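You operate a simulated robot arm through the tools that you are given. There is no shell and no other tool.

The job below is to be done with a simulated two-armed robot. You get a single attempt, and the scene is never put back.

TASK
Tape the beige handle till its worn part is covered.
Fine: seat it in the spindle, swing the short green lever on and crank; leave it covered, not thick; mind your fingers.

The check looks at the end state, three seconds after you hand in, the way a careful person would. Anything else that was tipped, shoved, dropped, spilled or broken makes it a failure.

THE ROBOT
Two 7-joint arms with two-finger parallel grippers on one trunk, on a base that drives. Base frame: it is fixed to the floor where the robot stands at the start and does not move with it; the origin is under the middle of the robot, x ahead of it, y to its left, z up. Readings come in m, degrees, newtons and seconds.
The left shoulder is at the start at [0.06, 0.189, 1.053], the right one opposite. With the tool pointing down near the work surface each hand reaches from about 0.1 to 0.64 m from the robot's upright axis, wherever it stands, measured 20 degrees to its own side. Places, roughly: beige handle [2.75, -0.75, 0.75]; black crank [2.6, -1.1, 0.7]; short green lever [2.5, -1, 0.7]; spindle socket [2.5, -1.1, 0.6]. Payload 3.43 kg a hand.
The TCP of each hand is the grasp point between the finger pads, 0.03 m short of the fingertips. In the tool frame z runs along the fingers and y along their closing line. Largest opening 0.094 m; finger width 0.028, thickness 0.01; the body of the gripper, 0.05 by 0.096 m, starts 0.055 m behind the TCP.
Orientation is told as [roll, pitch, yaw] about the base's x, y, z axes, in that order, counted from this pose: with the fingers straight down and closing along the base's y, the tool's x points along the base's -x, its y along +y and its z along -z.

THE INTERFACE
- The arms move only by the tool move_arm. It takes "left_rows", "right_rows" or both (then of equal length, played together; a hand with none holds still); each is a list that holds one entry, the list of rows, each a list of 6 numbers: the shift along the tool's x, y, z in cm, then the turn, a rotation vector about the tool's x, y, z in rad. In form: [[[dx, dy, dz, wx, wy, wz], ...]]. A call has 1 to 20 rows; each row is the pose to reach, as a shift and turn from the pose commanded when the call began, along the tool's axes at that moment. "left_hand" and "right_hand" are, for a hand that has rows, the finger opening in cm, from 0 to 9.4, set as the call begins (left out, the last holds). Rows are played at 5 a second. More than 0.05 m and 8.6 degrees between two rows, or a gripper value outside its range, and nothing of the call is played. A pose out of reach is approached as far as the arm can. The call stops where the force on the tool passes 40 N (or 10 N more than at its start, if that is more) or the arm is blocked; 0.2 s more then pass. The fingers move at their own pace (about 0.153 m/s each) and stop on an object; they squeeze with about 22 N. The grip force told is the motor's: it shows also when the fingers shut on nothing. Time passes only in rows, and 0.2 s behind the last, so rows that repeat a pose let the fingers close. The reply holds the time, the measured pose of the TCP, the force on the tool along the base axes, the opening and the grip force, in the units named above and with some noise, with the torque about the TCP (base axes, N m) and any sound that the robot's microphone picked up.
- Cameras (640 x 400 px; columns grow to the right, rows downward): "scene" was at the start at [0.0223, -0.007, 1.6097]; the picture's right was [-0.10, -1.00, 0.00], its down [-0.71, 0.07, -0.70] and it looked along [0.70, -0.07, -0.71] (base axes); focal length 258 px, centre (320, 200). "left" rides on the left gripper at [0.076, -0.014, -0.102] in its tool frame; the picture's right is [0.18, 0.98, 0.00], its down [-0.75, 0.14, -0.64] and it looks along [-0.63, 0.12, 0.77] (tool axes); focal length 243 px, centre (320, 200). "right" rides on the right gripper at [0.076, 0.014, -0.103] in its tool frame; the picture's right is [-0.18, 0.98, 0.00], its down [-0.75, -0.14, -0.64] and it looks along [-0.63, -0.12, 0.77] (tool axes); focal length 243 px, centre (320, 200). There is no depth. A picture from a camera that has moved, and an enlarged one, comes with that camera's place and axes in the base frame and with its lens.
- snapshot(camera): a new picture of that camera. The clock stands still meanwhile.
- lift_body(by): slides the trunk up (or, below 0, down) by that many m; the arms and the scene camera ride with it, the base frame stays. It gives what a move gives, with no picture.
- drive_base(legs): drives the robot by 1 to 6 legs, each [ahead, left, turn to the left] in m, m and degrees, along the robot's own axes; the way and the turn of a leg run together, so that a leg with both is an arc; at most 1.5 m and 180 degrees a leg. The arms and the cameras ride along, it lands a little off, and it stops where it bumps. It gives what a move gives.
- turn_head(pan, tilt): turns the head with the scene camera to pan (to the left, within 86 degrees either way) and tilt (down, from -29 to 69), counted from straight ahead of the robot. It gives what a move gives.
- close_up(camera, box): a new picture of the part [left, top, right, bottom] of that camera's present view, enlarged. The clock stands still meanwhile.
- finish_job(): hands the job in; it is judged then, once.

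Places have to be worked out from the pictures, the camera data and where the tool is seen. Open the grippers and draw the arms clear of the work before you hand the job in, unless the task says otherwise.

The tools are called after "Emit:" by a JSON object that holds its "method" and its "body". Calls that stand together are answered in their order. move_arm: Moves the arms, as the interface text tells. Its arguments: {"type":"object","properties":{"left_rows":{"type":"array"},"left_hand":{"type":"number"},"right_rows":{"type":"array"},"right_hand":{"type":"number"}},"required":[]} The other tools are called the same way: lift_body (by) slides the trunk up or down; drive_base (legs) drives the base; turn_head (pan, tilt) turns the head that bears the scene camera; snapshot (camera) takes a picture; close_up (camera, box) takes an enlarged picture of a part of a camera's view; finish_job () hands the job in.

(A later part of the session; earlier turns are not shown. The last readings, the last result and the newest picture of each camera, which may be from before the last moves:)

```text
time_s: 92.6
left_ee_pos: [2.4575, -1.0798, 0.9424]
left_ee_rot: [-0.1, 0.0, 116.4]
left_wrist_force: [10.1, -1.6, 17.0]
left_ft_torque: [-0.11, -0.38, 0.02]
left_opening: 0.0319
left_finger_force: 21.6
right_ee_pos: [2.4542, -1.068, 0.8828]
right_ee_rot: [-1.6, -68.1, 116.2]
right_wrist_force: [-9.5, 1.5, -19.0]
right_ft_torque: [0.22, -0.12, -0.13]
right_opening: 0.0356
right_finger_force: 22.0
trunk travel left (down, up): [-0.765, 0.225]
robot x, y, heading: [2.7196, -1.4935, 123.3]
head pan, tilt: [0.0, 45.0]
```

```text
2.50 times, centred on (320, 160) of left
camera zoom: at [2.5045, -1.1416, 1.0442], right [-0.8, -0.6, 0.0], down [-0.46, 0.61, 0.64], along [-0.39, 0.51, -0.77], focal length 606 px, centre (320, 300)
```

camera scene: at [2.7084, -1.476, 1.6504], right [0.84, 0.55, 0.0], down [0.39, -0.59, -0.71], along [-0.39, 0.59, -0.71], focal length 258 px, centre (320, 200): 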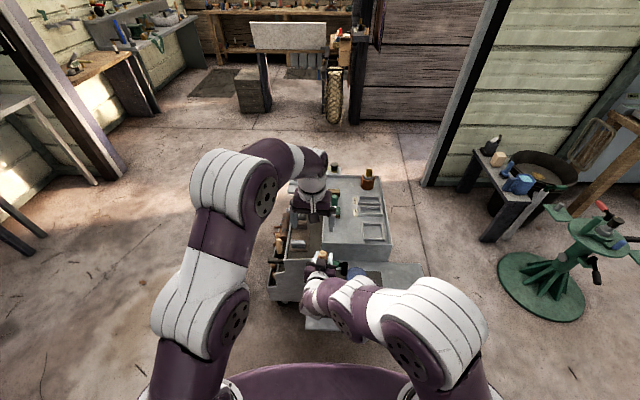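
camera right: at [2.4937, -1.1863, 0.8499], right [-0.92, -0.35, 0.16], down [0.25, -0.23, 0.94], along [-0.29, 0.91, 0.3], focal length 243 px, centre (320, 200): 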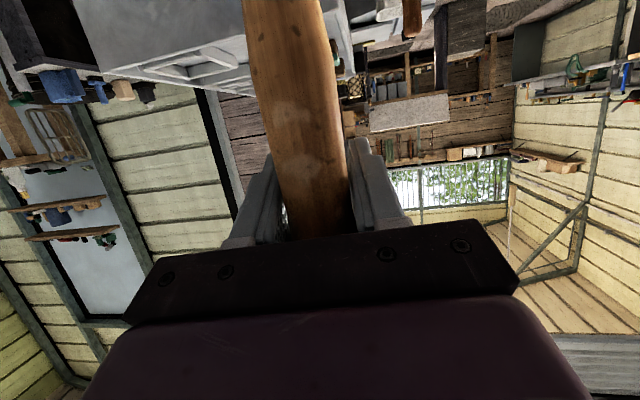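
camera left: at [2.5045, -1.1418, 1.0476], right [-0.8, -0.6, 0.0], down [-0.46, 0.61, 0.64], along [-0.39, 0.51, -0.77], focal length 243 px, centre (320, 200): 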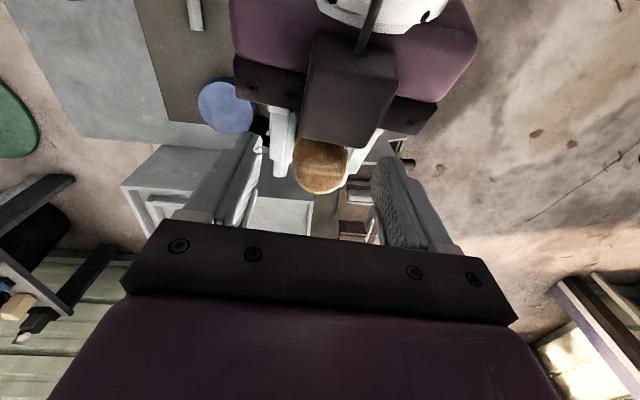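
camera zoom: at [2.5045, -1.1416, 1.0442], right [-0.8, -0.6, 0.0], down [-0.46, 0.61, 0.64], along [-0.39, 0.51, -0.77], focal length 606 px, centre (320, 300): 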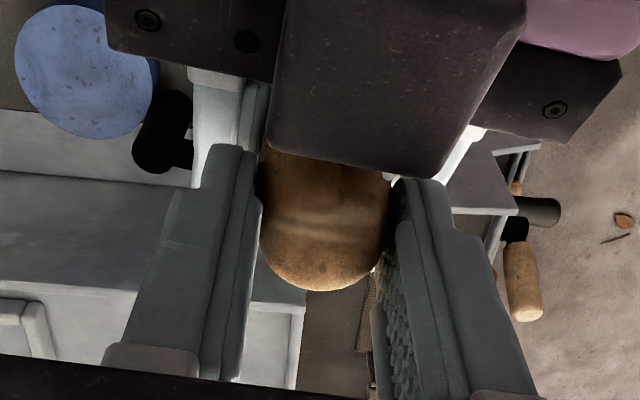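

Left grips at 31.9 mm, but the hands push against each other with about 17 N vertically. I raise the left hand 2 mm to relieve that and check before releasing the right.

Emit:
{"method": "move_arm", "body": {"left_rows": [[[0, 0, -0.2, 0, 0, 0], [0, 0, -0.2, 0, 0, 0], [0, 0, -0.2, 0, 0, 0]]]}}

Emit:
{"method": "close_up", "body": {"camera": "left", "box": [260, 110, 380, 200]}}

```text
time_s: 93.4
left_ee_pos: [2.4591, -1.0813, 0.9432]
left_ee_rot: [0.1, 0.0, 116.4]
left_wrist_force: [-4.5, 8.6, -4.7]
left_ft_torque: [0.33, -0.1, -0.04]
left_opening: 0.0311
left_finger_force: 22.3
right_ee_pos: [2.4537, -1.0689, 0.8836]
right_ee_rot: [-1.4, -68.3, 116.0]
right_wrist_force: [4.9, -10.4, 3.9]
right_ft_torque: [0.22, 0.36, 0.07]
right_opening: 0.0355
right_finger_force: 21.5
trunk travel left (down, up): [-0.765, 0.225]
robot x, y, heading: [2.7216, -1.4945, 123.3]
head pan, tilt: [0.0, 45.0]
```

```text
4.44 times, centred on (320, 155) of left
camera zoom: at [2.505, -1.1418, 1.045], right [-0.8, -0.6, 0.0], down [-0.46, 0.61, 0.64], along [-0.39, 0.51, -0.77], focal length 1078 px, centre (320, 400)
```

zoom: 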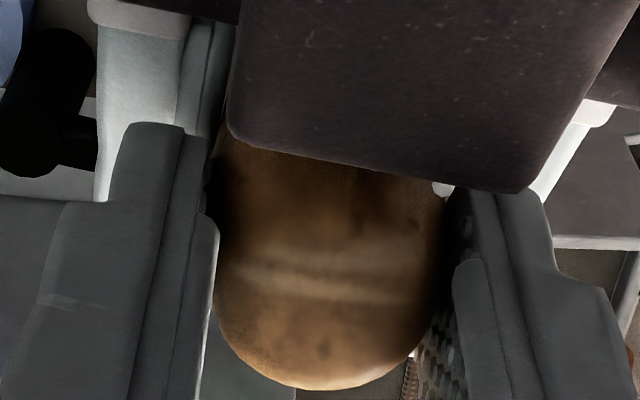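

Forces are now small and the left hand carries the handle. To make the release harmless I lower the trunk by 0.09 m with both hands holding, bringing the foot close above the ring.

Emit:
{"method": "lift_body", "body": {"by": -0.05}}

Emit:
{"method": "lift_body", "body": {"by": -0.04}}

Emit:
{"method": "snapshot", "body": {"camera": "left"}}

Emit:
{"method": "snapshot", "body": {"camera": "scene"}}

Emit:
{"method": "snapshot", "body": {"camera": "right"}}

```text
time_s: 94.3
left_ee_pos: [2.4591, -1.0807, 0.8923]
left_ee_rot: [0.2, 0.0, 116.4]
left_wrist_force: [-5.1, 7.1, -9.3]
left_ft_torque: [0.42, 0.0, -0.08]
left_opening: 0.0313
left_finger_force: 22.2
right_ee_pos: [2.4538, -1.0675, 0.8332]
right_ee_rot: [-1.4, -68.4, 116.0]
right_wrist_force: [5.5, -7.0, 8.3]
right_ft_torque: [-0.02, 0.23, 0.13]
right_opening: 0.0357
right_finger_force: 21.8
trunk travel left (down, up): [-0.715, 0.275]
robot x, y, heading: [2.7227, -1.4954, 123.3]
head pan, tilt: [0.0, 45.0]
```

```text
time_s: 95.2
left_ee_pos: [2.4593, -1.0812, 0.8526]
left_ee_rot: [0.0, 0.0, 116.4]
left_wrist_force: [-3.6, 4.8, -10.0]
left_ft_torque: [0.31, 0.02, -0.08]
left_opening: 0.0311
left_finger_force: 22.3
right_ee_pos: [2.4543, -1.0677, 0.7937]
right_ee_rot: [-1.3, -68.3, 116.0]
right_wrist_force: [3.7, -4.7, 11.5]
right_ft_torque: [-0.22, 0.18, 0.08]
right_opening: 0.0355
right_finger_force: 21.6
trunk travel left (down, up): [-0.675, 0.315]
robot x, y, heading: [2.7221, -1.4903, 123.4]
head pan, tilt: [0.0, 45.0]
```

```text
taken
camera left: at [2.5054, -1.1422, 0.9552], right [-0.8, -0.6, 0.0], down [-0.46, 0.61, 0.64], along [-0.39, 0.51, -0.77], focal length 243 px, centre (320, 200)
```

left: 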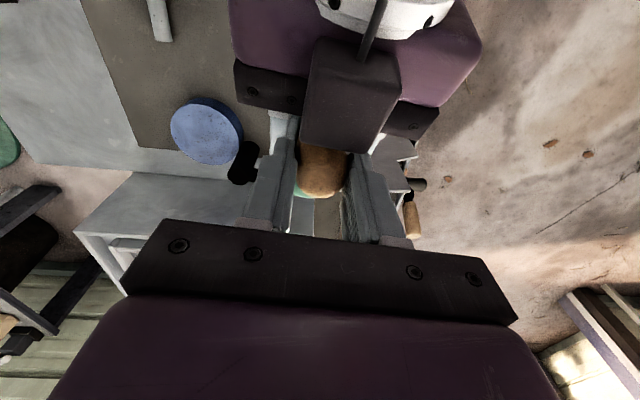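

```text
taken
camera scene: at [2.7093, -1.4756, 1.5604], right [0.84, 0.55, 0.0], down [0.39, -0.59, -0.71], along [-0.39, 0.59, -0.71], focal length 258 px, centre (320, 200)
```

scene: 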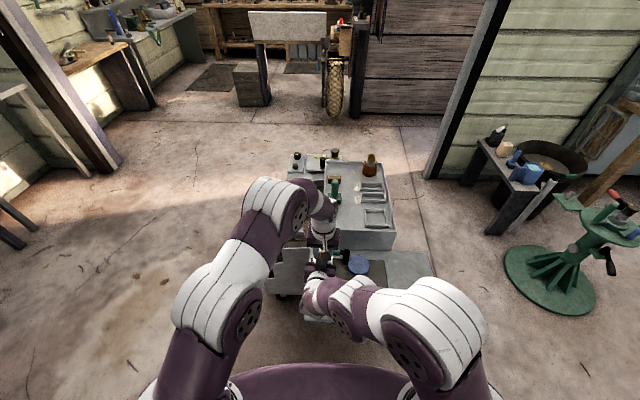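

```text
taken
camera right: at [2.4933, -1.186, 0.7601], right [-0.92, -0.35, 0.16], down [0.25, -0.23, 0.94], along [-0.29, 0.91, 0.3], focal length 243 px, centre (320, 200)
```

right: 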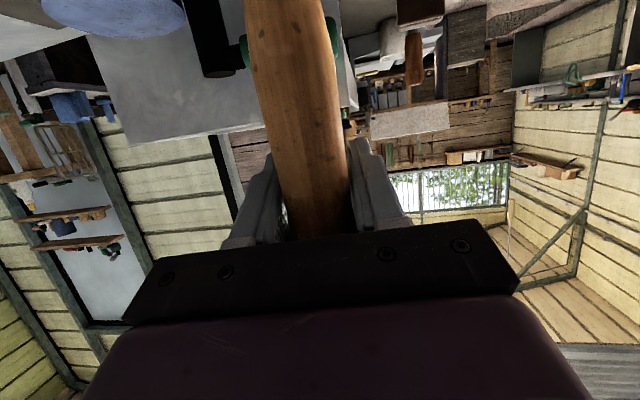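

No foot contact; the opposing forces are just between the two hands. I open the right fingers to 5 cm and watch the left hand's load.

Emit:
{"method": "move_arm", "body": {"right_rows": [[[0, 0, 0, 0, 0, 0], [0, 0, 0, 0, 0, 0], [0, 0, 0, 0, 0, 0]]], "right_hand": 5}}

Emit:
{"method": "close_up", "body": {"camera": "left", "box": [240, 90, 400, 230]}}

Emit:
{"method": "snapshot", "body": {"camera": "right"}}

```text
time_s: 96.0
left_ee_pos: [2.4591, -1.0796, 0.854]
left_ee_rot: [0.2, -0.1, 116.4]
left_wrist_force: [0.1, -0.1, -0.2]
left_ft_torque: [-0.01, 0.0, -0.03]
left_opening: 0.031
left_finger_force: 22.1
right_ee_pos: [2.4532, -1.068, 0.7931]
right_ee_rot: [-1.4, -68.3, 116.1]
right_wrist_force: [-0.5, 0.1, 0.5]
right_ft_torque: [0.02, 0.01, 0.02]
right_opening: 0.0499
right_finger_force: 0.0
trunk travel left (down, up): [-0.675, 0.315]
robot x, y, heading: [2.7197, -1.4948, 123.4]
head pan, tilt: [0.0, 45.0]
```

```text
2.86 times, centred on (320, 160) of left
camera zoom: at [2.5053, -1.1418, 0.9553], right [-0.8, -0.6, 0.0], down [-0.46, 0.61, 0.64], along [-0.39, 0.51, -0.77], focal length 693 px, centre (320, 314)
```

zoom: 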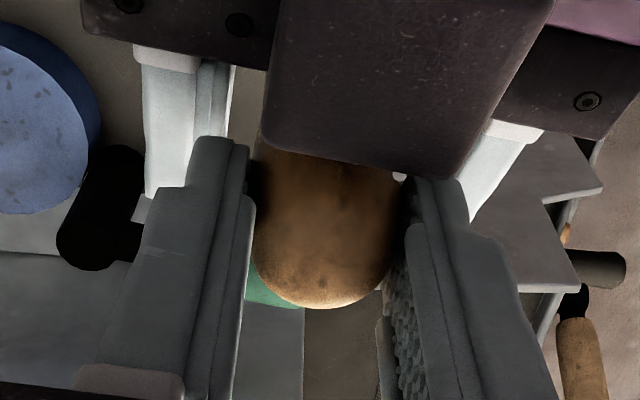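

```text
taken
camera right: at [2.4935, -1.1861, 0.7598], right [-0.92, -0.35, 0.16], down [0.25, -0.23, 0.94], along [-0.29, 0.91, 0.3], focal length 243 px, centre (320, 200)
```

right: 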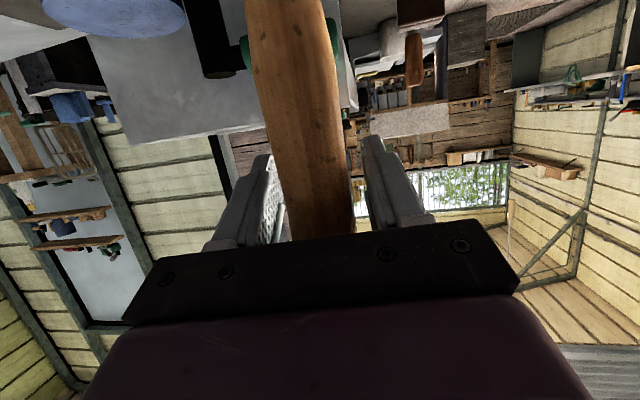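

The left hand holds the handle alone. I now open the right hand fully and back it away in an arc that eases its pitch, so its palm block stays clear of the handle and the left hand.

Emit:
{"method": "move_arm", "body": {"right_rows": [[[0, 0, 0, 0, 0, 0], [0.37, 0, -0.93, 0, 0, 0], [0.74, 0, -1.86, 0, 0, 0], [2.23, 0, -2.88, 0, 0.14, 0], [3.71, 0, -3.91, 0, 0.28, 0]]], "right_hand": 9.4}}

Emit:
{"method": "snapshot", "body": {"camera": "left"}}

Emit:
{"method": "snapshot", "body": {"camera": "right"}}

```text
time_s: 97.2
left_ee_pos: [2.4584, -1.0799, 0.8536]
left_ee_rot: [0.1, 0.0, 116.4]
left_wrist_force: [0.1, 0.9, 0.3]
left_ft_torque: [0.02, 0.01, -0.02]
left_opening: 0.0313
left_finger_force: 22.0
right_ee_pos: [2.4765, -1.1142, 0.7721]
right_ee_rot: [-0.8, -52.1, 115.5]
right_wrist_force: [0.4, 0.6, -0.6]
right_ft_torque: [0.03, 0.01, -0.02]
right_opening: 0.094
right_finger_force: 0.1
right hand out of reach, approached as far as the arm can: row 3
trunk travel left (down, up): [-0.675, 0.315]
robot x, y, heading: [2.7175, -1.4998, 123.1]
head pan, tilt: [0.0, 45.0]
```

```text
taken
camera left: at [2.5052, -1.1417, 0.9552], right [-0.8, -0.6, 0.0], down [-0.46, 0.61, 0.64], along [-0.39, 0.51, -0.77], focal length 243 px, centre (320, 200)
```

left: 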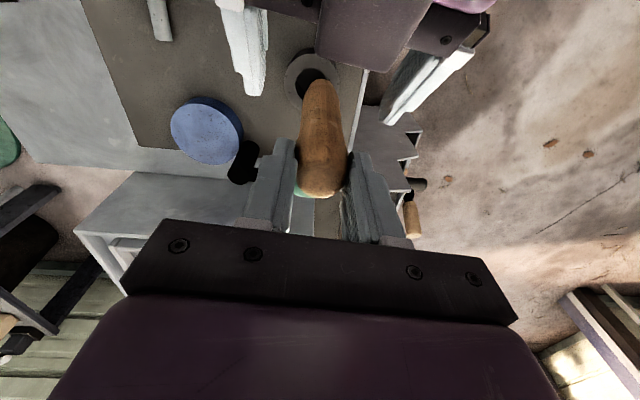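

```text
taken
camera right: at [2.5159, -1.236, 0.7748], right [-0.94, -0.31, 0.14], down [0.14, 0.02, 0.99], along [-0.31, 0.95, 0.03], focal length 243 px, centre (320, 200)
```

right: 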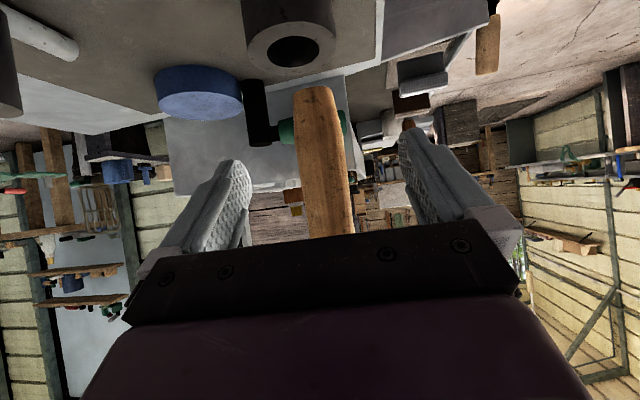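

Clean separation, and the right camera now looks straight at ring and handle. I back the right hand off another 9 cm, where it stays useful as a side viewer.

Emit:
{"method": "move_arm", "body": {"right_rows": [[[1.85, 0, -2.4, 0, 0, 0], [3.7, 0, -4.7, 0, 0, 0], [5.5, 0, -7.1, 0, 0, 0], [5.5, 0, -7.1, 0, 0, 0]]]}}

Emit:
{"method": "snapshot", "body": {"camera": "right"}}

Emit:
{"method": "snapshot", "body": {"camera": "left"}}

Emit:
{"method": "close_up", "body": {"camera": "scene", "box": [265, 200, 385, 300]}}

```text
time_s: 98.2
left_ee_pos: [2.4598, -1.0806, 0.8529]
left_ee_rot: [0.1, 0.0, 116.4]
left_wrist_force: [-0.3, 0.4, 0.1]
left_ft_torque: [0.02, 0.0, 0.03]
left_opening: 0.0313
left_finger_force: 22.0
right_ee_pos: [2.5139, -1.1961, 0.7737]
right_ee_rot: [-1.0, -52.1, 115.4]
right_wrist_force: [-0.2, -0.1, -0.4]
right_ft_torque: [0.0, -0.05, -0.01]
right_opening: 0.094
right_finger_force: 0.1
trunk travel left (down, up): [-0.675, 0.315]
robot x, y, heading: [2.7214, -1.4948, 123.4]
head pan, tilt: [0.0, 45.0]
```

```text
taken
camera right: at [2.5549, -1.3177, 0.7757], right [-0.94, -0.31, 0.14], down [0.14, 0.01, 0.99], along [-0.31, 0.95, 0.03], focal length 243 px, centre (320, 200)
```

right: 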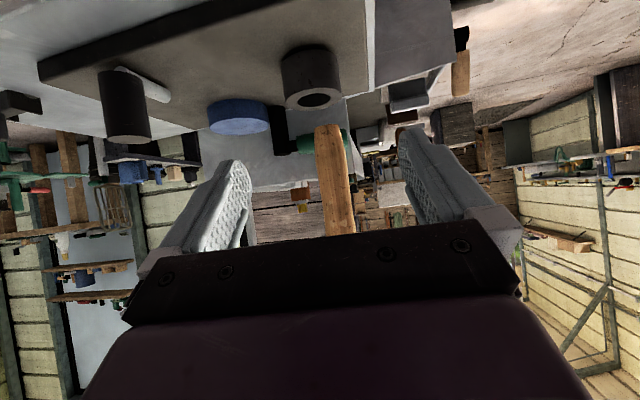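

```text
taken
camera left: at [2.5051, -1.1415, 0.9551], right [-0.8, -0.6, 0.0], down [-0.46, 0.61, 0.64], along [-0.39, 0.51, -0.77], focal length 243 px, centre (320, 200)
```

left: 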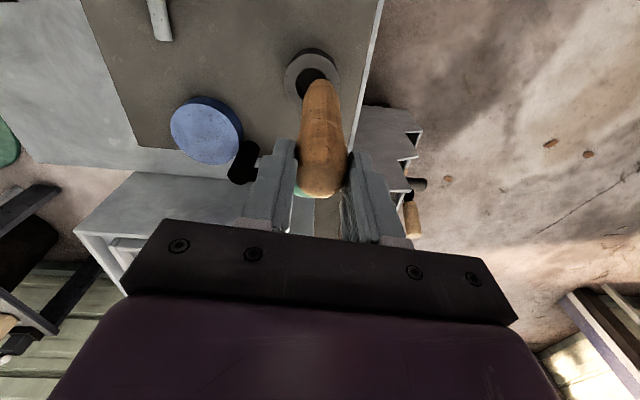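

```text
4.00 times, centred on (325, 250) of scene
camera zoom: at [2.7089, -1.4747, 1.5604], right [0.84, 0.55, 0.0], down [0.39, -0.59, -0.71], along [-0.39, 0.59, -0.71], focal length 1032 px, centre (300, 0)
```

zoom: 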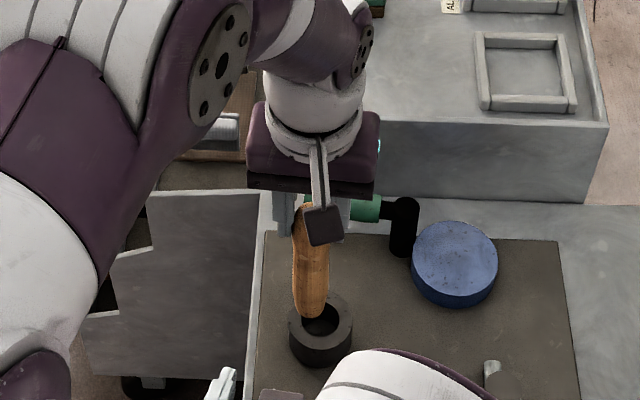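

All three cameras agree the foot is about 1.1 cm too far to the robot's left of the bore. I zoom to measure both directions.

Emit:
{"method": "close_up", "body": {"camera": "left", "box": [260, 30, 370, 110]}}

Emit:
{"method": "close_up", "body": {"camera": "right", "box": [250, 40, 390, 150]}}

Emit:
{"method": "close_up", "body": {"camera": "scene", "box": [305, 250, 345, 300]}}

```text
5.00 times, centred on (315, 70) of left
camera zoom: at [2.5051, -1.1415, 0.9551], right [-0.8, -0.6, 0.0], down [-0.46, 0.61, 0.64], along [-0.39, 0.51, -0.77], focal length 1213 px, centre (345, 850)
```

zoom: 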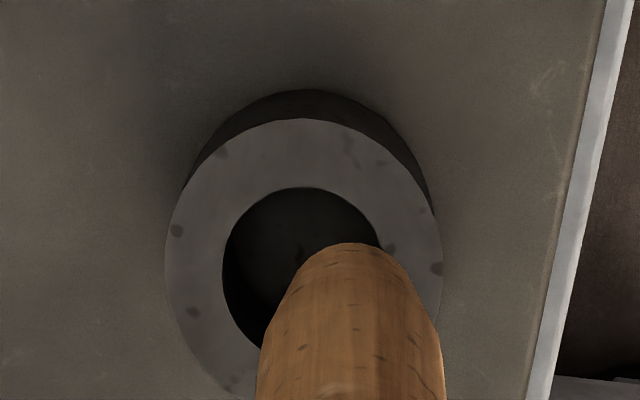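

```text
3.64 times, centred on (320, 95) of right
camera zoom: at [2.5549, -1.3177, 0.7757], right [-0.94, -0.31, 0.14], down [0.14, 0.01, 0.99], along [-0.31, 0.95, 0.03], focal length 882 px, centre (320, 582)
```

zoom: 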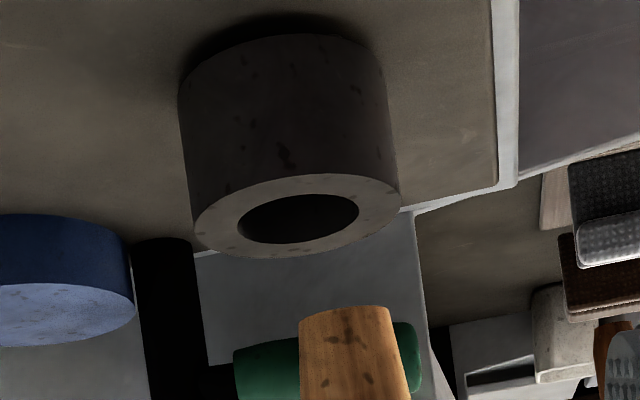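

```text
8.00 times, centred on (325, 275) of scene
camera zoom: at [2.7089, -1.4747, 1.5604], right [0.84, 0.55, 0.0], down [0.39, -0.59, -0.71], along [-0.39, 0.59, -0.71], focal length 2064 px, centre (280, -400)
```

zoom: 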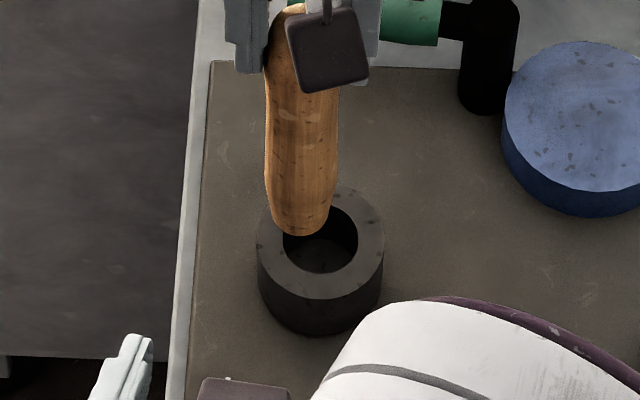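

The bore is 1 cm to the robot's right of the foot and already lined up fore-and-aft; the ring's top is at z ≈ 0.679. I shift the left hand 9.7 mm right and lower 2 cm.

Emit:
{"method": "move_arm", "body": {"left_rows": [[[0.1, -0.97, 0, 0, 0, 0], [0.1, -0.97, 1, 0, 0, 0], [0.1, -0.97, 2, 0, 0, 0], [0.1, -0.97, 2, 0, 0, 0]]]}}

Emit:
{"method": "close_up", "body": {"camera": "left", "box": [260, 50, 370, 130]}}

Emit:
{"method": "close_up", "body": {"camera": "right", "box": [250, 40, 390, 150]}}

Emit:
{"method": "close_up", "body": {"camera": "scene", "box": [305, 250, 345, 300]}}

```text
time_s: 99.2
left_ee_pos: [2.4695, -1.0752, 0.8325]
left_ee_rot: [0.1, 0.0, 116.4]
left_wrist_force: [0.0, 0.2, 0.1]
left_ft_torque: [0.04, -0.01, 0.04]
left_opening: 0.0311
left_finger_force: 22.0
right_ee_pos: [2.5141, -1.1961, 0.7733]
right_ee_rot: [-0.8, -52.1, 115.4]
right_wrist_force: [0.3, 0.9, 0.5]
right_ft_torque: [-0.01, 0.03, -0.02]
right_opening: 0.0941
right_finger_force: 0.0
trunk travel left (down, up): [-0.675, 0.315]
robot x, y, heading: [2.7213, -1.4925, 123.0]
head pan, tilt: [0.0, 45.0]
```

```text
5.00 times, centred on (315, 90) of left
camera zoom: at [2.5151, -1.1379, 0.9348], right [-0.8, -0.6, 0.0], down [-0.46, 0.61, 0.64], along [-0.39, 0.51, -0.77], focal length 1213 px, centre (345, 750)
```

zoom: 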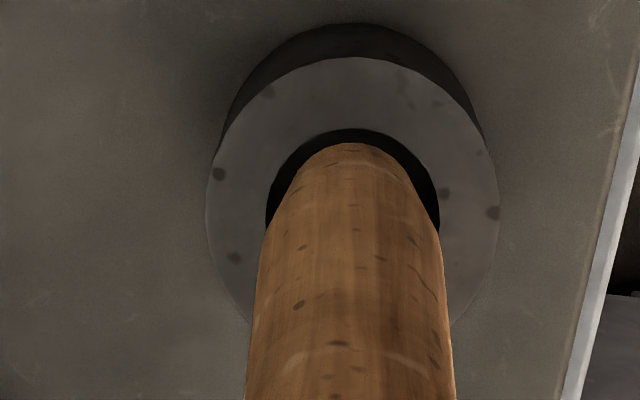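

```text
3.64 times, centred on (320, 95) of right
camera zoom: at [2.5547, -1.3179, 0.7758], right [-0.94, -0.31, 0.14], down [0.14, 0.01, 0.99], along [-0.31, 0.95, 0.03], focal length 882 px, centre (320, 582)
```

zoom: 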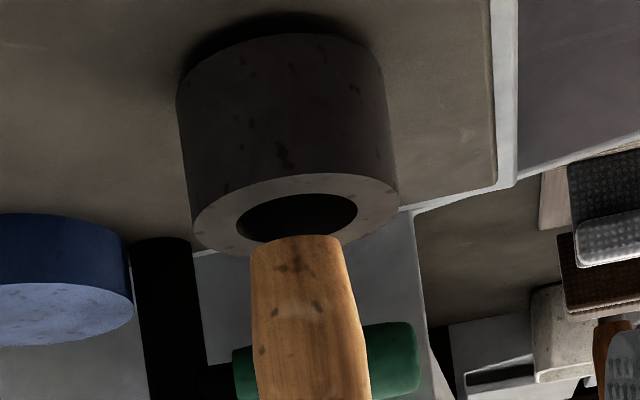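

```text
8.00 times, centred on (325, 275) of scene
camera zoom: at [2.709, -1.4754, 1.5604], right [0.84, 0.55, 0.0], down [0.39, -0.59, -0.71], along [-0.39, 0.59, -0.71], focal length 2064 px, centre (280, -400)
```

zoom: 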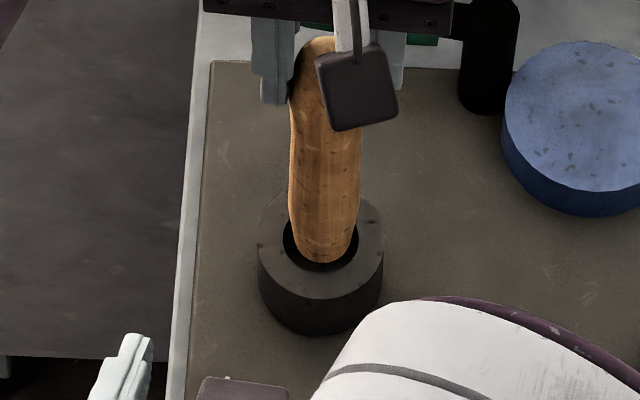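

Laterally it is on the bore's centre; left and scene views both put the foot 4.5 mm too near the robot and about 12 mm above the ring. I move 4.5 mm forward and lower 2.2 cm in small steps.

Emit:
{"method": "move_arm", "body": {"left_rows": [[[-0.45, 0, 0, 0, 0, 0], [-0.45, 0, 0.7, 0, 0, 0], [-0.45, 0, 1.2, 0, 0, 0], [-0.45, 0, 1.7, 0, 0, 0], [-0.45, 0, 2.2, 0, 0, 0]]]}}

Emit:
{"method": "close_up", "body": {"camera": "left", "box": [260, 50, 370, 130]}}

Emit:
{"method": "close_up", "body": {"camera": "right", "box": [250, 40, 390, 150]}}

Emit:
{"method": "close_up", "body": {"camera": "scene", "box": [305, 250, 345, 300]}}

```text
time_s: 100.4
left_ee_pos: [2.4667, -1.0725, 0.8111]
left_ee_rot: [0.1, 0.0, 116.5]
left_wrist_force: [-0.3, 0.0, 0.0]
left_ft_torque: [0.02, 0.01, 0.0]
left_opening: 0.0312
left_finger_force: 22.1
right_ee_pos: [2.5142, -1.1951, 0.7737]
right_ee_rot: [-0.9, -52.2, 115.4]
right_wrist_force: [0.4, -0.8, 0.1]
right_ft_torque: [-0.02, 0.01, 0.03]
right_opening: 0.0939
right_finger_force: 0.0
trunk travel left (down, up): [-0.675, 0.315]
robot x, y, heading: [2.7201, -1.4938, 123.6]
head pan, tilt: [0.0, 45.0]
```

```text
5.00 times, centred on (315, 90) of left
camera zoom: at [2.512, -1.134, 0.9136], right [-0.8, -0.6, 0.0], down [-0.46, 0.61, 0.64], along [-0.39, 0.51, -0.77], focal length 1213 px, centre (345, 750)
```

zoom: 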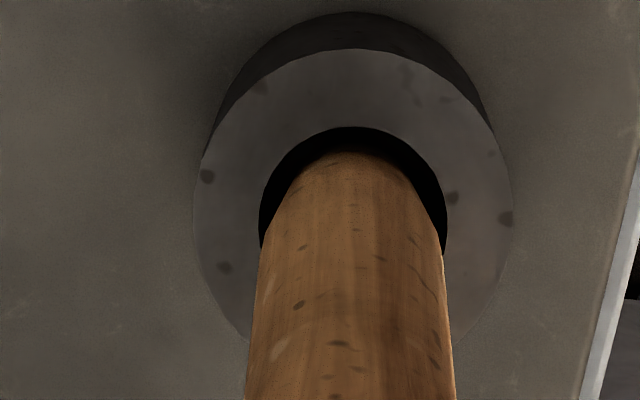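

```text
3.64 times, centred on (320, 95) of right
camera zoom: at [2.5548, -1.3178, 0.7758], right [-0.94, -0.31, 0.14], down [0.14, 0.01, 0.99], along [-0.31, 0.95, 0.03], focal length 882 px, centre (320, 582)
```

zoom: 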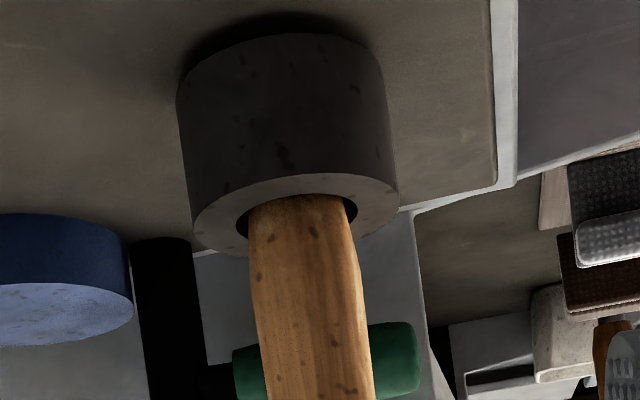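

```text
8.00 times, centred on (325, 275) of scene
camera zoom: at [2.7091, -1.4753, 1.5604], right [0.84, 0.55, 0.0], down [0.39, -0.59, -0.71], along [-0.39, 0.59, -0.71], focal length 2064 px, centre (280, -400)
```

zoom: 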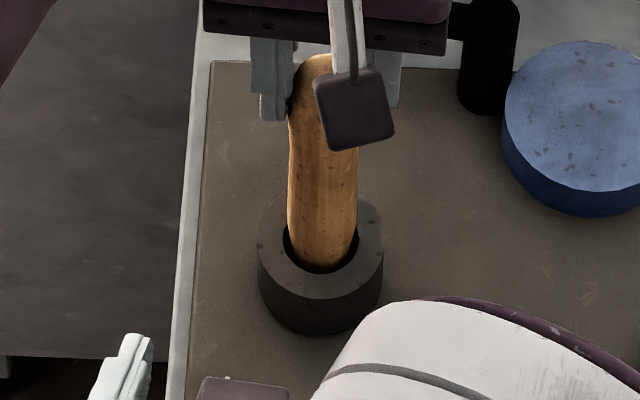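

The near rim now hides the foot and there is no force: it is inside the bore. I keep lowering gently until it meets the floor.

Emit:
{"method": "move_arm", "body": {"left_rows": [[[0, 0, 0.4, 0, 0, 0], [0, 0, 0.8, 0, 0, 0], [0, 0, 1.2, 0, 0, 0], [0, 0, 1.2, 0, 0, 0]]]}}

Emit:
{"method": "close_up", "body": {"camera": "right", "box": [250, 40, 390, 150]}}

Emit:
{"method": "close_up", "body": {"camera": "left", "box": [260, 50, 370, 130]}}

```text
time_s: 101.4
left_ee_pos: [2.4673, -1.074, 0.8003]
left_ee_rot: [0.1, -0.1, 116.4]
left_wrist_force: [-0.2, -0.1, -0.2]
left_ft_torque: [0.05, 0.01, -0.03]
left_opening: 0.0311
left_finger_force: 21.8
right_ee_pos: [2.5139, -1.195, 0.7741]
right_ee_rot: [-0.9, -52.3, 115.4]
right_wrist_force: [0.2, -0.1, -0.8]
right_ft_torque: [0.04, -0.01, 0.02]
right_opening: 0.0939
right_finger_force: 0.1
trunk travel left (down, up): [-0.675, 0.315]
robot x, y, heading: [2.7196, -1.4953, 123.2]
head pan, tilt: [0.0, 45.0]
```

```text
3.64 times, centred on (320, 95) of right
camera zoom: at [2.5548, -1.3179, 0.7758], right [-0.94, -0.31, 0.14], down [0.14, 0.01, 0.99], along [-0.31, 0.95, 0.03], focal length 882 px, centre (320, 582)
```

zoom: 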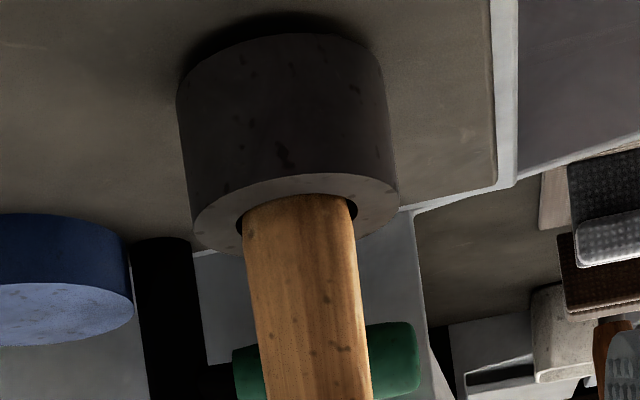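

```text
5.00 times, centred on (315, 90) of left
camera zoom: at [2.5127, -1.1345, 0.9021], right [-0.8, -0.6, 0.0], down [-0.46, 0.61, 0.64], along [-0.39, 0.51, -0.77], focal length 1213 px, centre (345, 750)
```

zoom: 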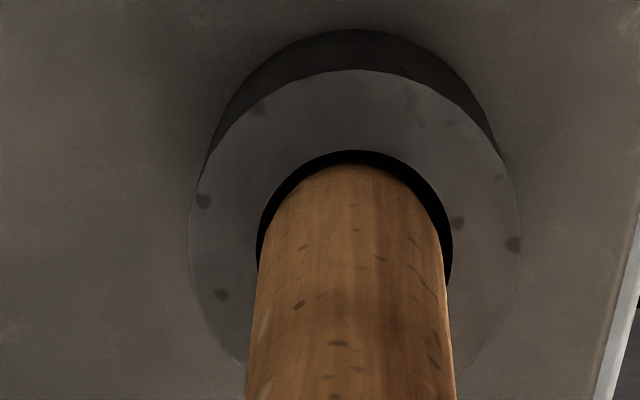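

Still free. I continue down with a 1 mm correction to the left.

Emit:
{"method": "move_arm", "body": {"left_rows": [[[0, 0.1, 0.4, 0, 0, 0], [0, 0.1, 0.8, 0, 0, 0], [0, 0.1, 1.2, 0, 0, 0], [0, 0.1, 1.2, 0, 0, 0]]]}}

Emit:
{"method": "close_up", "body": {"camera": "right", "box": [250, 40, 390, 150]}}

Emit:
{"method": "close_up", "body": {"camera": "left", "box": [260, 50, 370, 130]}}

```text
time_s: 102.4
left_ee_pos: [2.4658, -1.0747, 0.7897]
left_ee_rot: [0.1, -0.3, 116.3]
left_wrist_force: [-0.1, -2.2, 16.0]
left_ft_torque: [-0.18, 0.09, -0.03]
left_opening: 0.0312
left_finger_force: 21.9
right_ee_pos: [2.515, -1.197, 0.7742]
right_ee_rot: [-0.9, -52.3, 115.4]
right_wrist_force: [1.0, 1.0, 0.3]
right_ft_torque: [0.0, 0.0, 0.04]
right_opening: 0.0939
right_finger_force: 0.0
trunk travel left (down, up): [-0.675, 0.315]
robot x, y, heading: [2.7183, -1.4936, 123.1]
head pan, tilt: [0.0, 45.0]
```

```text
3.64 times, centred on (320, 95) of right
camera zoom: at [2.5553, -1.3189, 0.7765], right [-0.94, -0.31, 0.14], down [0.14, 0.01, 0.99], along [-0.31, 0.95, 0.03], focal length 882 px, centre (320, 582)
```

zoom: 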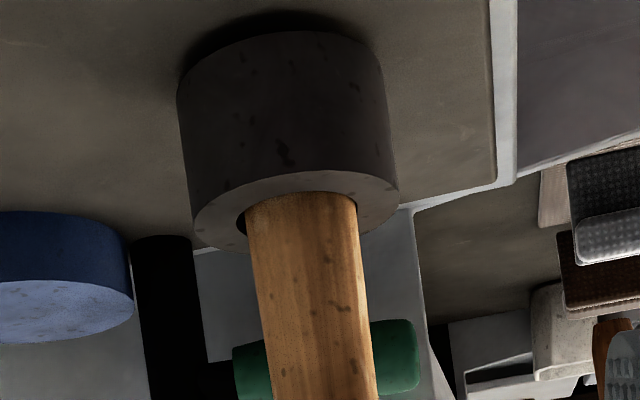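

```text
5.00 times, centred on (315, 90) of left
camera zoom: at [2.5117, -1.1359, 0.8919], right [-0.8, -0.6, 0.0], down [-0.46, 0.61, 0.65], along [-0.39, 0.52, -0.76], focal length 1213 px, centre (345, 750)
```

zoom: 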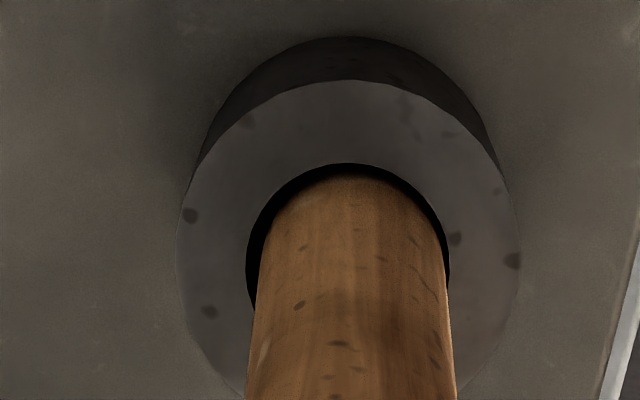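

A 16 N upward force: the foot, now about 3.3 cm deep, has reached the socket's floor. I release with the left hand and check it stays upright.

Emit:
{"method": "move_arm", "body": {"left_rows": [[[0, 0, -0.1, 0, 0, 0], [0, 0, -0.1, 0, 0, 0], [0, 0, -0.1, 0, 0, 0]]], "left_hand": 5}}

Emit:
{"method": "snapshot", "body": {"camera": "right"}}

Emit:
{"method": "close_up", "body": {"camera": "left", "box": [220, 50, 420, 230]}}

```text
time_s: 103.2
left_ee_pos: [2.4658, -1.0736, 0.789]
left_ee_rot: [0.1, 0.0, 116.5]
left_wrist_force: [-1.4, 0.7, 0.2]
left_ft_torque: [0.01, 0.0, 0.01]
left_opening: 0.0497
left_finger_force: 0.1
right_ee_pos: [2.5142, -1.1957, 0.7728]
right_ee_rot: [-0.9, -52.2, 115.4]
right_wrist_force: [0.1, 0.0, 0.1]
right_ft_torque: [-0.01, 0.03, -0.02]
right_opening: 0.0941
right_finger_force: 0.0
trunk travel left (down, up): [-0.675, 0.315]
robot x, y, heading: [2.7199, -1.4985, 123.2]
head pan, tilt: [0.0, 45.0]
```

```text
taken
camera right: at [2.5548, -1.3178, 0.7758], right [-0.94, -0.31, 0.14], down [0.14, 0.01, 0.99], along [-0.31, 0.95, 0.03], focal length 243 px, centre (320, 200)
```

right: 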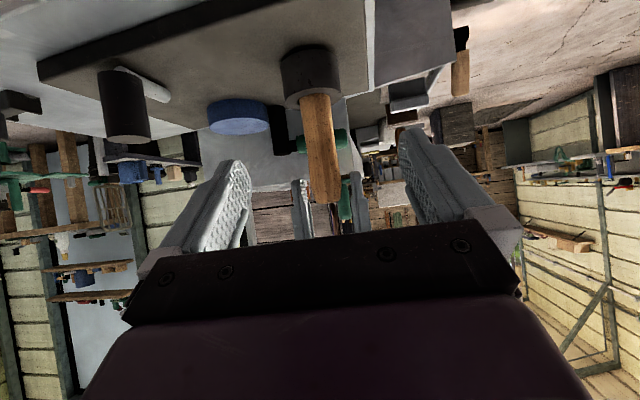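

```text
2.22 times, centred on (320, 140) of left
camera zoom: at [2.5113, -1.1354, 0.8909], right [-0.8, -0.6, 0.0], down [-0.46, 0.61, 0.64], along [-0.39, 0.51, -0.77], focal length 539 px, centre (320, 333)
```

zoom: 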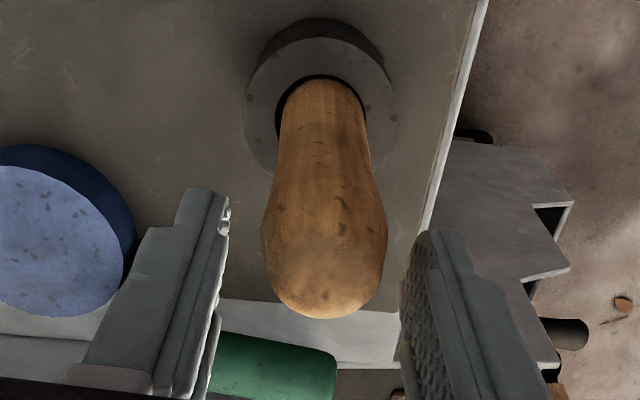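

The handle now stands upright in the socket by itself. I raise the left hand clear and withdraw the right hand too, then look at the whole rig.

Emit:
{"method": "move_arm", "body": {"left_rows": [[[0, 0, -2, 0, 0, 0], [0, 0, -6, 0, 0, 0], [0, 0, -10, 0, 0, 0], [0, 0, -14, 0, 0, 0], [2, 3, -16, 0, 0, 0]]], "left_hand": 7}}

Emit:
{"method": "snapshot", "body": {"camera": "left"}}

Emit:
{"method": "close_up", "body": {"camera": "scene", "box": [285, 220, 405, 310]}}

Emit:
{"method": "close_up", "body": {"camera": "right", "box": [80, 30, 380, 220]}}

```text
time_s: 104.4
left_ee_pos: [2.4462, -1.1058, 0.9491]
left_ee_rot: [0.0, 0.0, 116.4]
left_wrist_force: [0.0, -0.1, -0.3]
left_ft_torque: [0.0, -0.02, 0.01]
left_opening: 0.0699
left_finger_force: 0.0
right_ee_pos: [2.5142, -1.1968, 0.7753]
right_ee_rot: [-1.0, -52.3, 115.5]
right_wrist_force: [-0.7, -0.1, -1.5]
right_ft_torque: [-0.01, 0.01, 0.02]
right_opening: 0.0941
right_finger_force: 0.1
trunk travel left (down, up): [-0.675, 0.315]
robot x, y, heading: [2.7206, -1.4937, 123.5]
head pan, tilt: [0.0, 45.0]
```

```text
taken
camera left: at [2.4928, -1.1681, 1.0516], right [-0.8, -0.6, 0.0], down [-0.46, 0.61, 0.64], along [-0.39, 0.51, -0.77], focal length 243 px, centre (320, 200)
```

left: 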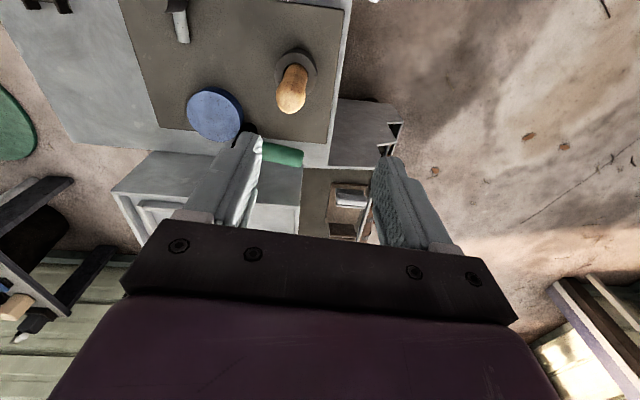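

```text
4.44 times, centred on (345, 265) of scene
camera zoom: at [2.7084, -1.4778, 1.5604], right [0.84, 0.55, 0.0], down [0.39, -0.59, -0.71], along [-0.39, 0.59, -0.71], focal length 1146 px, centre (209, -89)
```

zoom: 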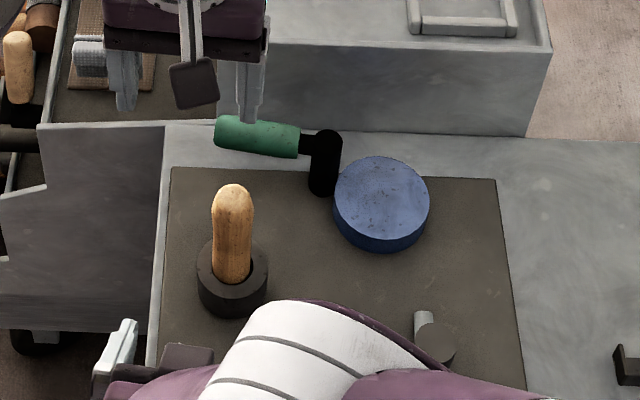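

```text
2.11 times, centred on (230, 125) of right
camera zoom: at [2.5545, -1.319, 0.776], right [-0.94, -0.31, 0.14], down [0.14, 0.01, 0.99], along [-0.31, 0.95, 0.03], focal length 511 px, centre (510, 358)
```

zoom: 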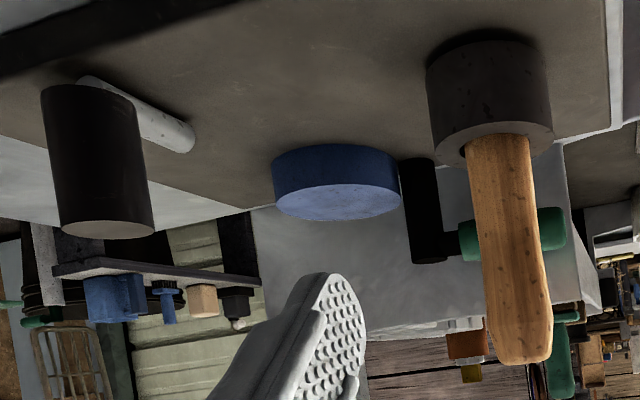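

The handle stands straight in the socket. The green lever sits at the top of an upright black post, so it likely swings round that post toward the handle. I clear the left hand to the side first.

Emit:
{"method": "move_arm", "body": {"left_rows": [[[0, 4, -1, 0, 0, 0], [1, 8, -2, 0, 0, 0], [2, 12, -3, 0, 0, 0], [4, 16, -4, 0, 0, 0], [6, 20, -5, 0, 0, 0], [8, 24, -5, 0, 0, 0]]]}}

Emit:
{"method": "move_arm", "body": {"right_rows": [[[-2, -1, -2, 0, 0.1, 0], [-4, -3, -4, 0, 0.23, 0], [-6, -5, -6, 0, 0.36, 0], [-8, -7, -8, 0, 0.5, 0], [-10, -9, -10, 0, 0.64, 0], [-11, -10, -11, 0, 0.78, 0], [-11, -10, -11, 0, 0.91, 0]]]}}

Emit:
{"method": "close_up", "body": {"camera": "scene", "box": [265, 210, 405, 320]}}

Emit:
{"method": "snapshot", "body": {"camera": "right"}}

```text
time_s: 105.8
left_ee_pos: [2.2669, -1.2832, 0.996]
left_ee_rot: [0.1, 0.0, 116.3]
left_wrist_force: [-0.7, -0.5, -0.1]
left_ft_torque: [-0.02, 0.03, 0.0]
left_opening: 0.0701
left_finger_force: 0.1
right_ee_pos: [2.5137, -1.1961, 0.7737]
right_ee_rot: [-0.9, -52.2, 115.5]
right_wrist_force: [-0.3, -0.8, 0.4]
right_ft_torque: [-0.01, 0.01, 0.02]
right_opening: 0.0938
right_finger_force: 0.0
trunk travel left (down, up): [-0.675, 0.315]
robot x, y, heading: [2.723, -1.4954, 123.2]
head pan, tilt: [0.0, 45.0]
```

```text
time_s: 107.4
left_ee_pos: [2.2667, -1.2824, 0.9961]
left_ee_rot: [0.1, 0.0, 116.5]
left_wrist_force: [0.0, -0.1, 0.3]
left_ft_torque: [-0.03, -0.02, -0.01]
left_opening: 0.0698
left_finger_force: 0.1
right_ee_pos: [2.6093, -1.1709, 0.929]
right_ee_rot: [-0.5, 0.0, 114.6]
right_wrist_force: [-0.7, -0.4, 0.3]
right_ft_torque: [-0.01, -0.02, -0.03]
right_opening: 0.0941
right_finger_force: 0.1
trunk travel left (down, up): [-0.675, 0.315]
robot x, y, heading: [2.7193, -1.4923, 123.3]
head pan, tilt: [0.0, 45.0]
```

```text
3.64 times, centred on (335, 265) of scene
camera zoom: at [2.7094, -1.4752, 1.5604], right [0.84, 0.55, 0.0], down [0.39, -0.59, -0.71], along [-0.39, 0.59, -0.71], focal length 938 px, centre (266, -36)
```

zoom: 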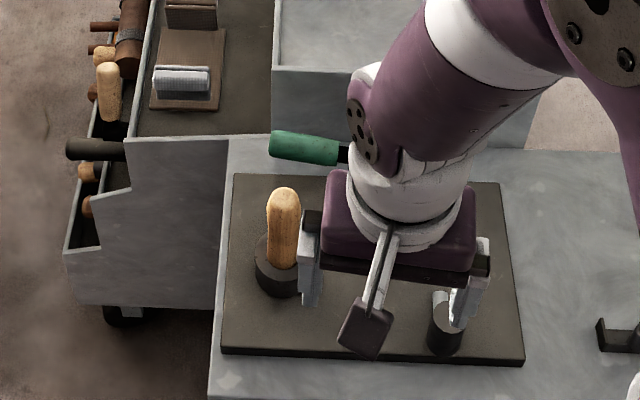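

```text
taken
camera right: at [2.6285, -1.2468, 1.031], right [-0.97, -0.24, -0.01], down [-0.19, 0.74, 0.64], along [-0.15, 0.63, -0.77], focal length 243 px, centre (320, 200)
```

right: 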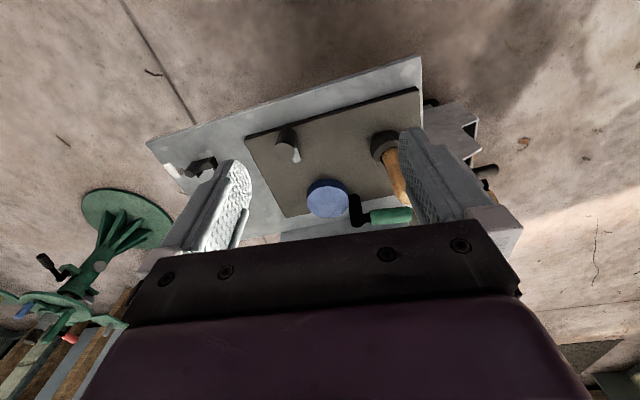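

I drive the base 0.10 m ahead, both hands high, to bring the lever into good reach.

Emit:
{"method": "drive_base", "body": {"legs": [[0.1, 0, 0]]}}

Emit:
{"method": "snapshot", "body": {"camera": "right"}}

Emit:
{"method": "snapshot", "body": {"camera": "left"}}

Emit:
{"method": "snapshot", "body": {"camera": "scene"}}

```text
time_s: 108.5
left_ee_pos: [2.2127, -1.1978, 0.9982]
left_ee_rot: [0.1, 0.0, 116.5]
left_wrist_force: [-0.3, -0.1, -0.4]
left_ft_torque: [0.03, -0.01, 0.0]
left_opening: 0.0701
left_finger_force: 0.0
right_ee_pos: [2.5556, -1.0881, 0.9288]
right_ee_rot: [-0.5, 0.0, 114.6]
right_wrist_force: [0.5, -0.9, -0.7]
right_ft_torque: [0.01, -0.02, -0.02]
right_opening: 0.0938
right_finger_force: 0.1
trunk travel left (down, up): [-0.675, 0.315]
robot x, y, heading: [2.6663, -1.4082, 123.3]
head pan, tilt: [0.0, 45.0]
```

```text
taken
camera right: at [2.5737, -1.1635, 1.0313], right [-0.97, -0.24, -0.01], down [-0.19, 0.74, 0.64], along [-0.15, 0.63, -0.77], focal length 243 px, centre (320, 200)
```

right: 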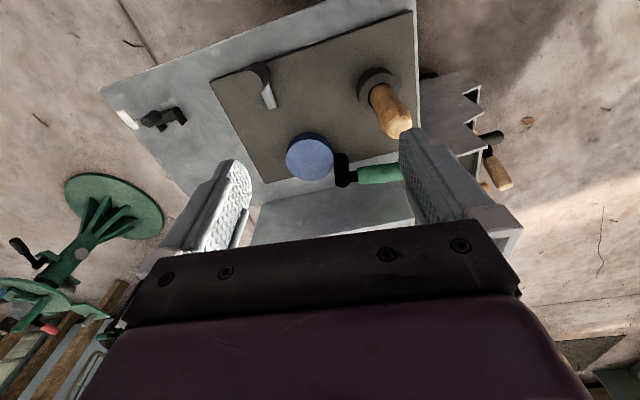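

```text
taken
camera left: at [2.2587, -1.259, 1.0996], right [-0.8, -0.6, 0.0], down [-0.46, 0.61, 0.64], along [-0.39, 0.51, -0.77], focal length 243 px, centre (320, 200)
```

left: 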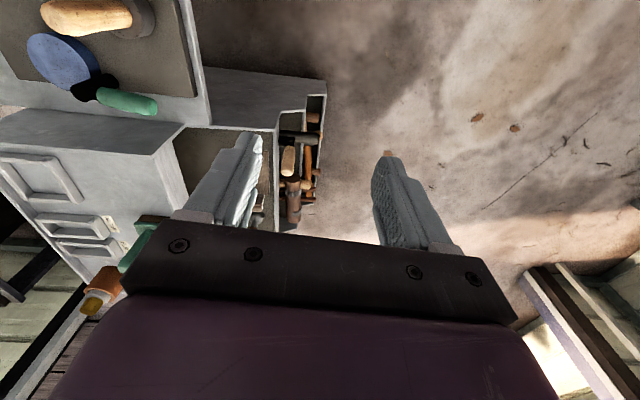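

```text
taken
camera scene: at [2.6543, -1.3918, 1.5604], right [0.84, 0.55, 0.0], down [0.39, -0.59, -0.71], along [-0.39, 0.59, -0.71], focal length 258 px, centre (320, 200)
```

scene: 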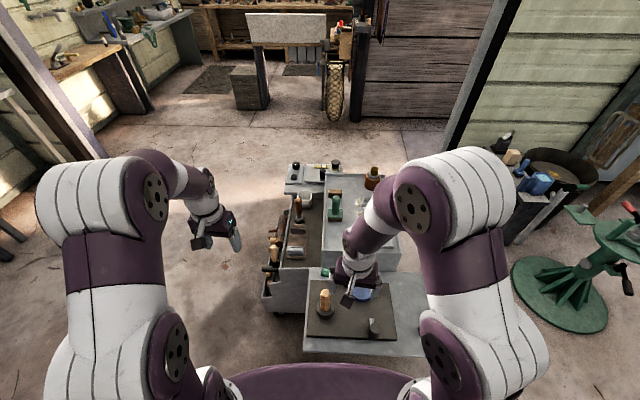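

Everything is steady. I move the right hand over toward the lever, still high, to view it from above.

Emit:
{"method": "move_arm", "body": {"right_rows": [[[-2, 2, 0, 0, 0, 0], [-5, 5, 0, 0, 0, 0], [-8, 8, 0, 0, 0, 0], [-9, 9, 0, 0, 0, 0]]], "right_hand": 0}}

Emit:
{"method": "snapshot", "body": {"camera": "right"}}

Emit:
{"method": "close_up", "body": {"camera": "right", "box": [220, 20, 420, 170]}}

```text
time_s: 109.5
left_ee_pos: [2.2132, -1.1978, 0.9969]
left_ee_rot: [0.0, 0.0, 116.4]
left_wrist_force: [0.0, -0.4, 0.1]
left_ft_torque: [0.03, 0.0, 0.0]
left_opening: 0.0699
left_finger_force: 0.1
right_ee_pos: [2.4349, -1.0446, 0.9298]
right_ee_rot: [-0.5, 0.0, 114.6]
right_wrist_force: [-0.5, -0.6, 0.3]
right_ft_torque: [0.0, 0.0, -0.01]
right_opening: 0.0001
right_finger_force: 22.3
trunk travel left (down, up): [-0.675, 0.315]
robot x, y, heading: [2.6642, -1.4096, 123.2]
head pan, tilt: [0.0, 45.0]
```

```text
taken
camera right: at [2.4542, -1.1206, 1.0314], right [-0.97, -0.24, -0.01], down [-0.19, 0.74, 0.64], along [-0.15, 0.63, -0.77], focal length 243 px, centre (320, 200)
```

right: 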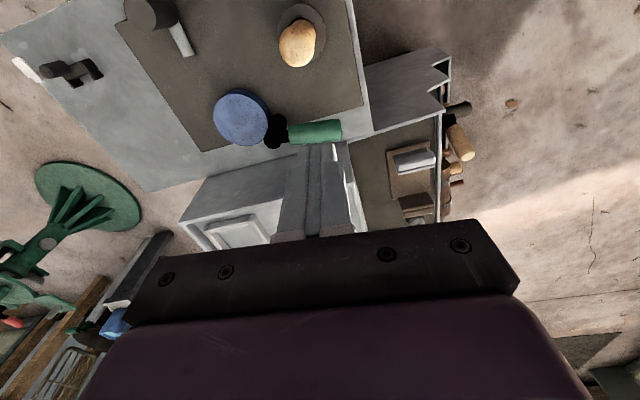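

```text
2.67 times, centred on (320, 95) of right
camera zoom: at [2.4542, -1.1206, 1.0314], right [-0.97, -0.24, -0.01], down [-0.19, 0.74, 0.64], along [-0.15, 0.63, -0.77], focal length 647 px, centre (320, 480)
```

zoom: 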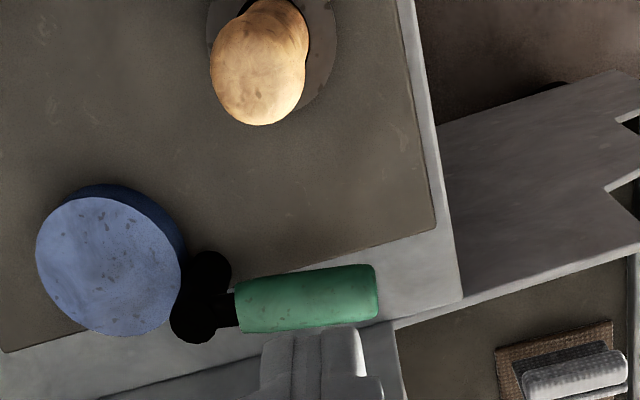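

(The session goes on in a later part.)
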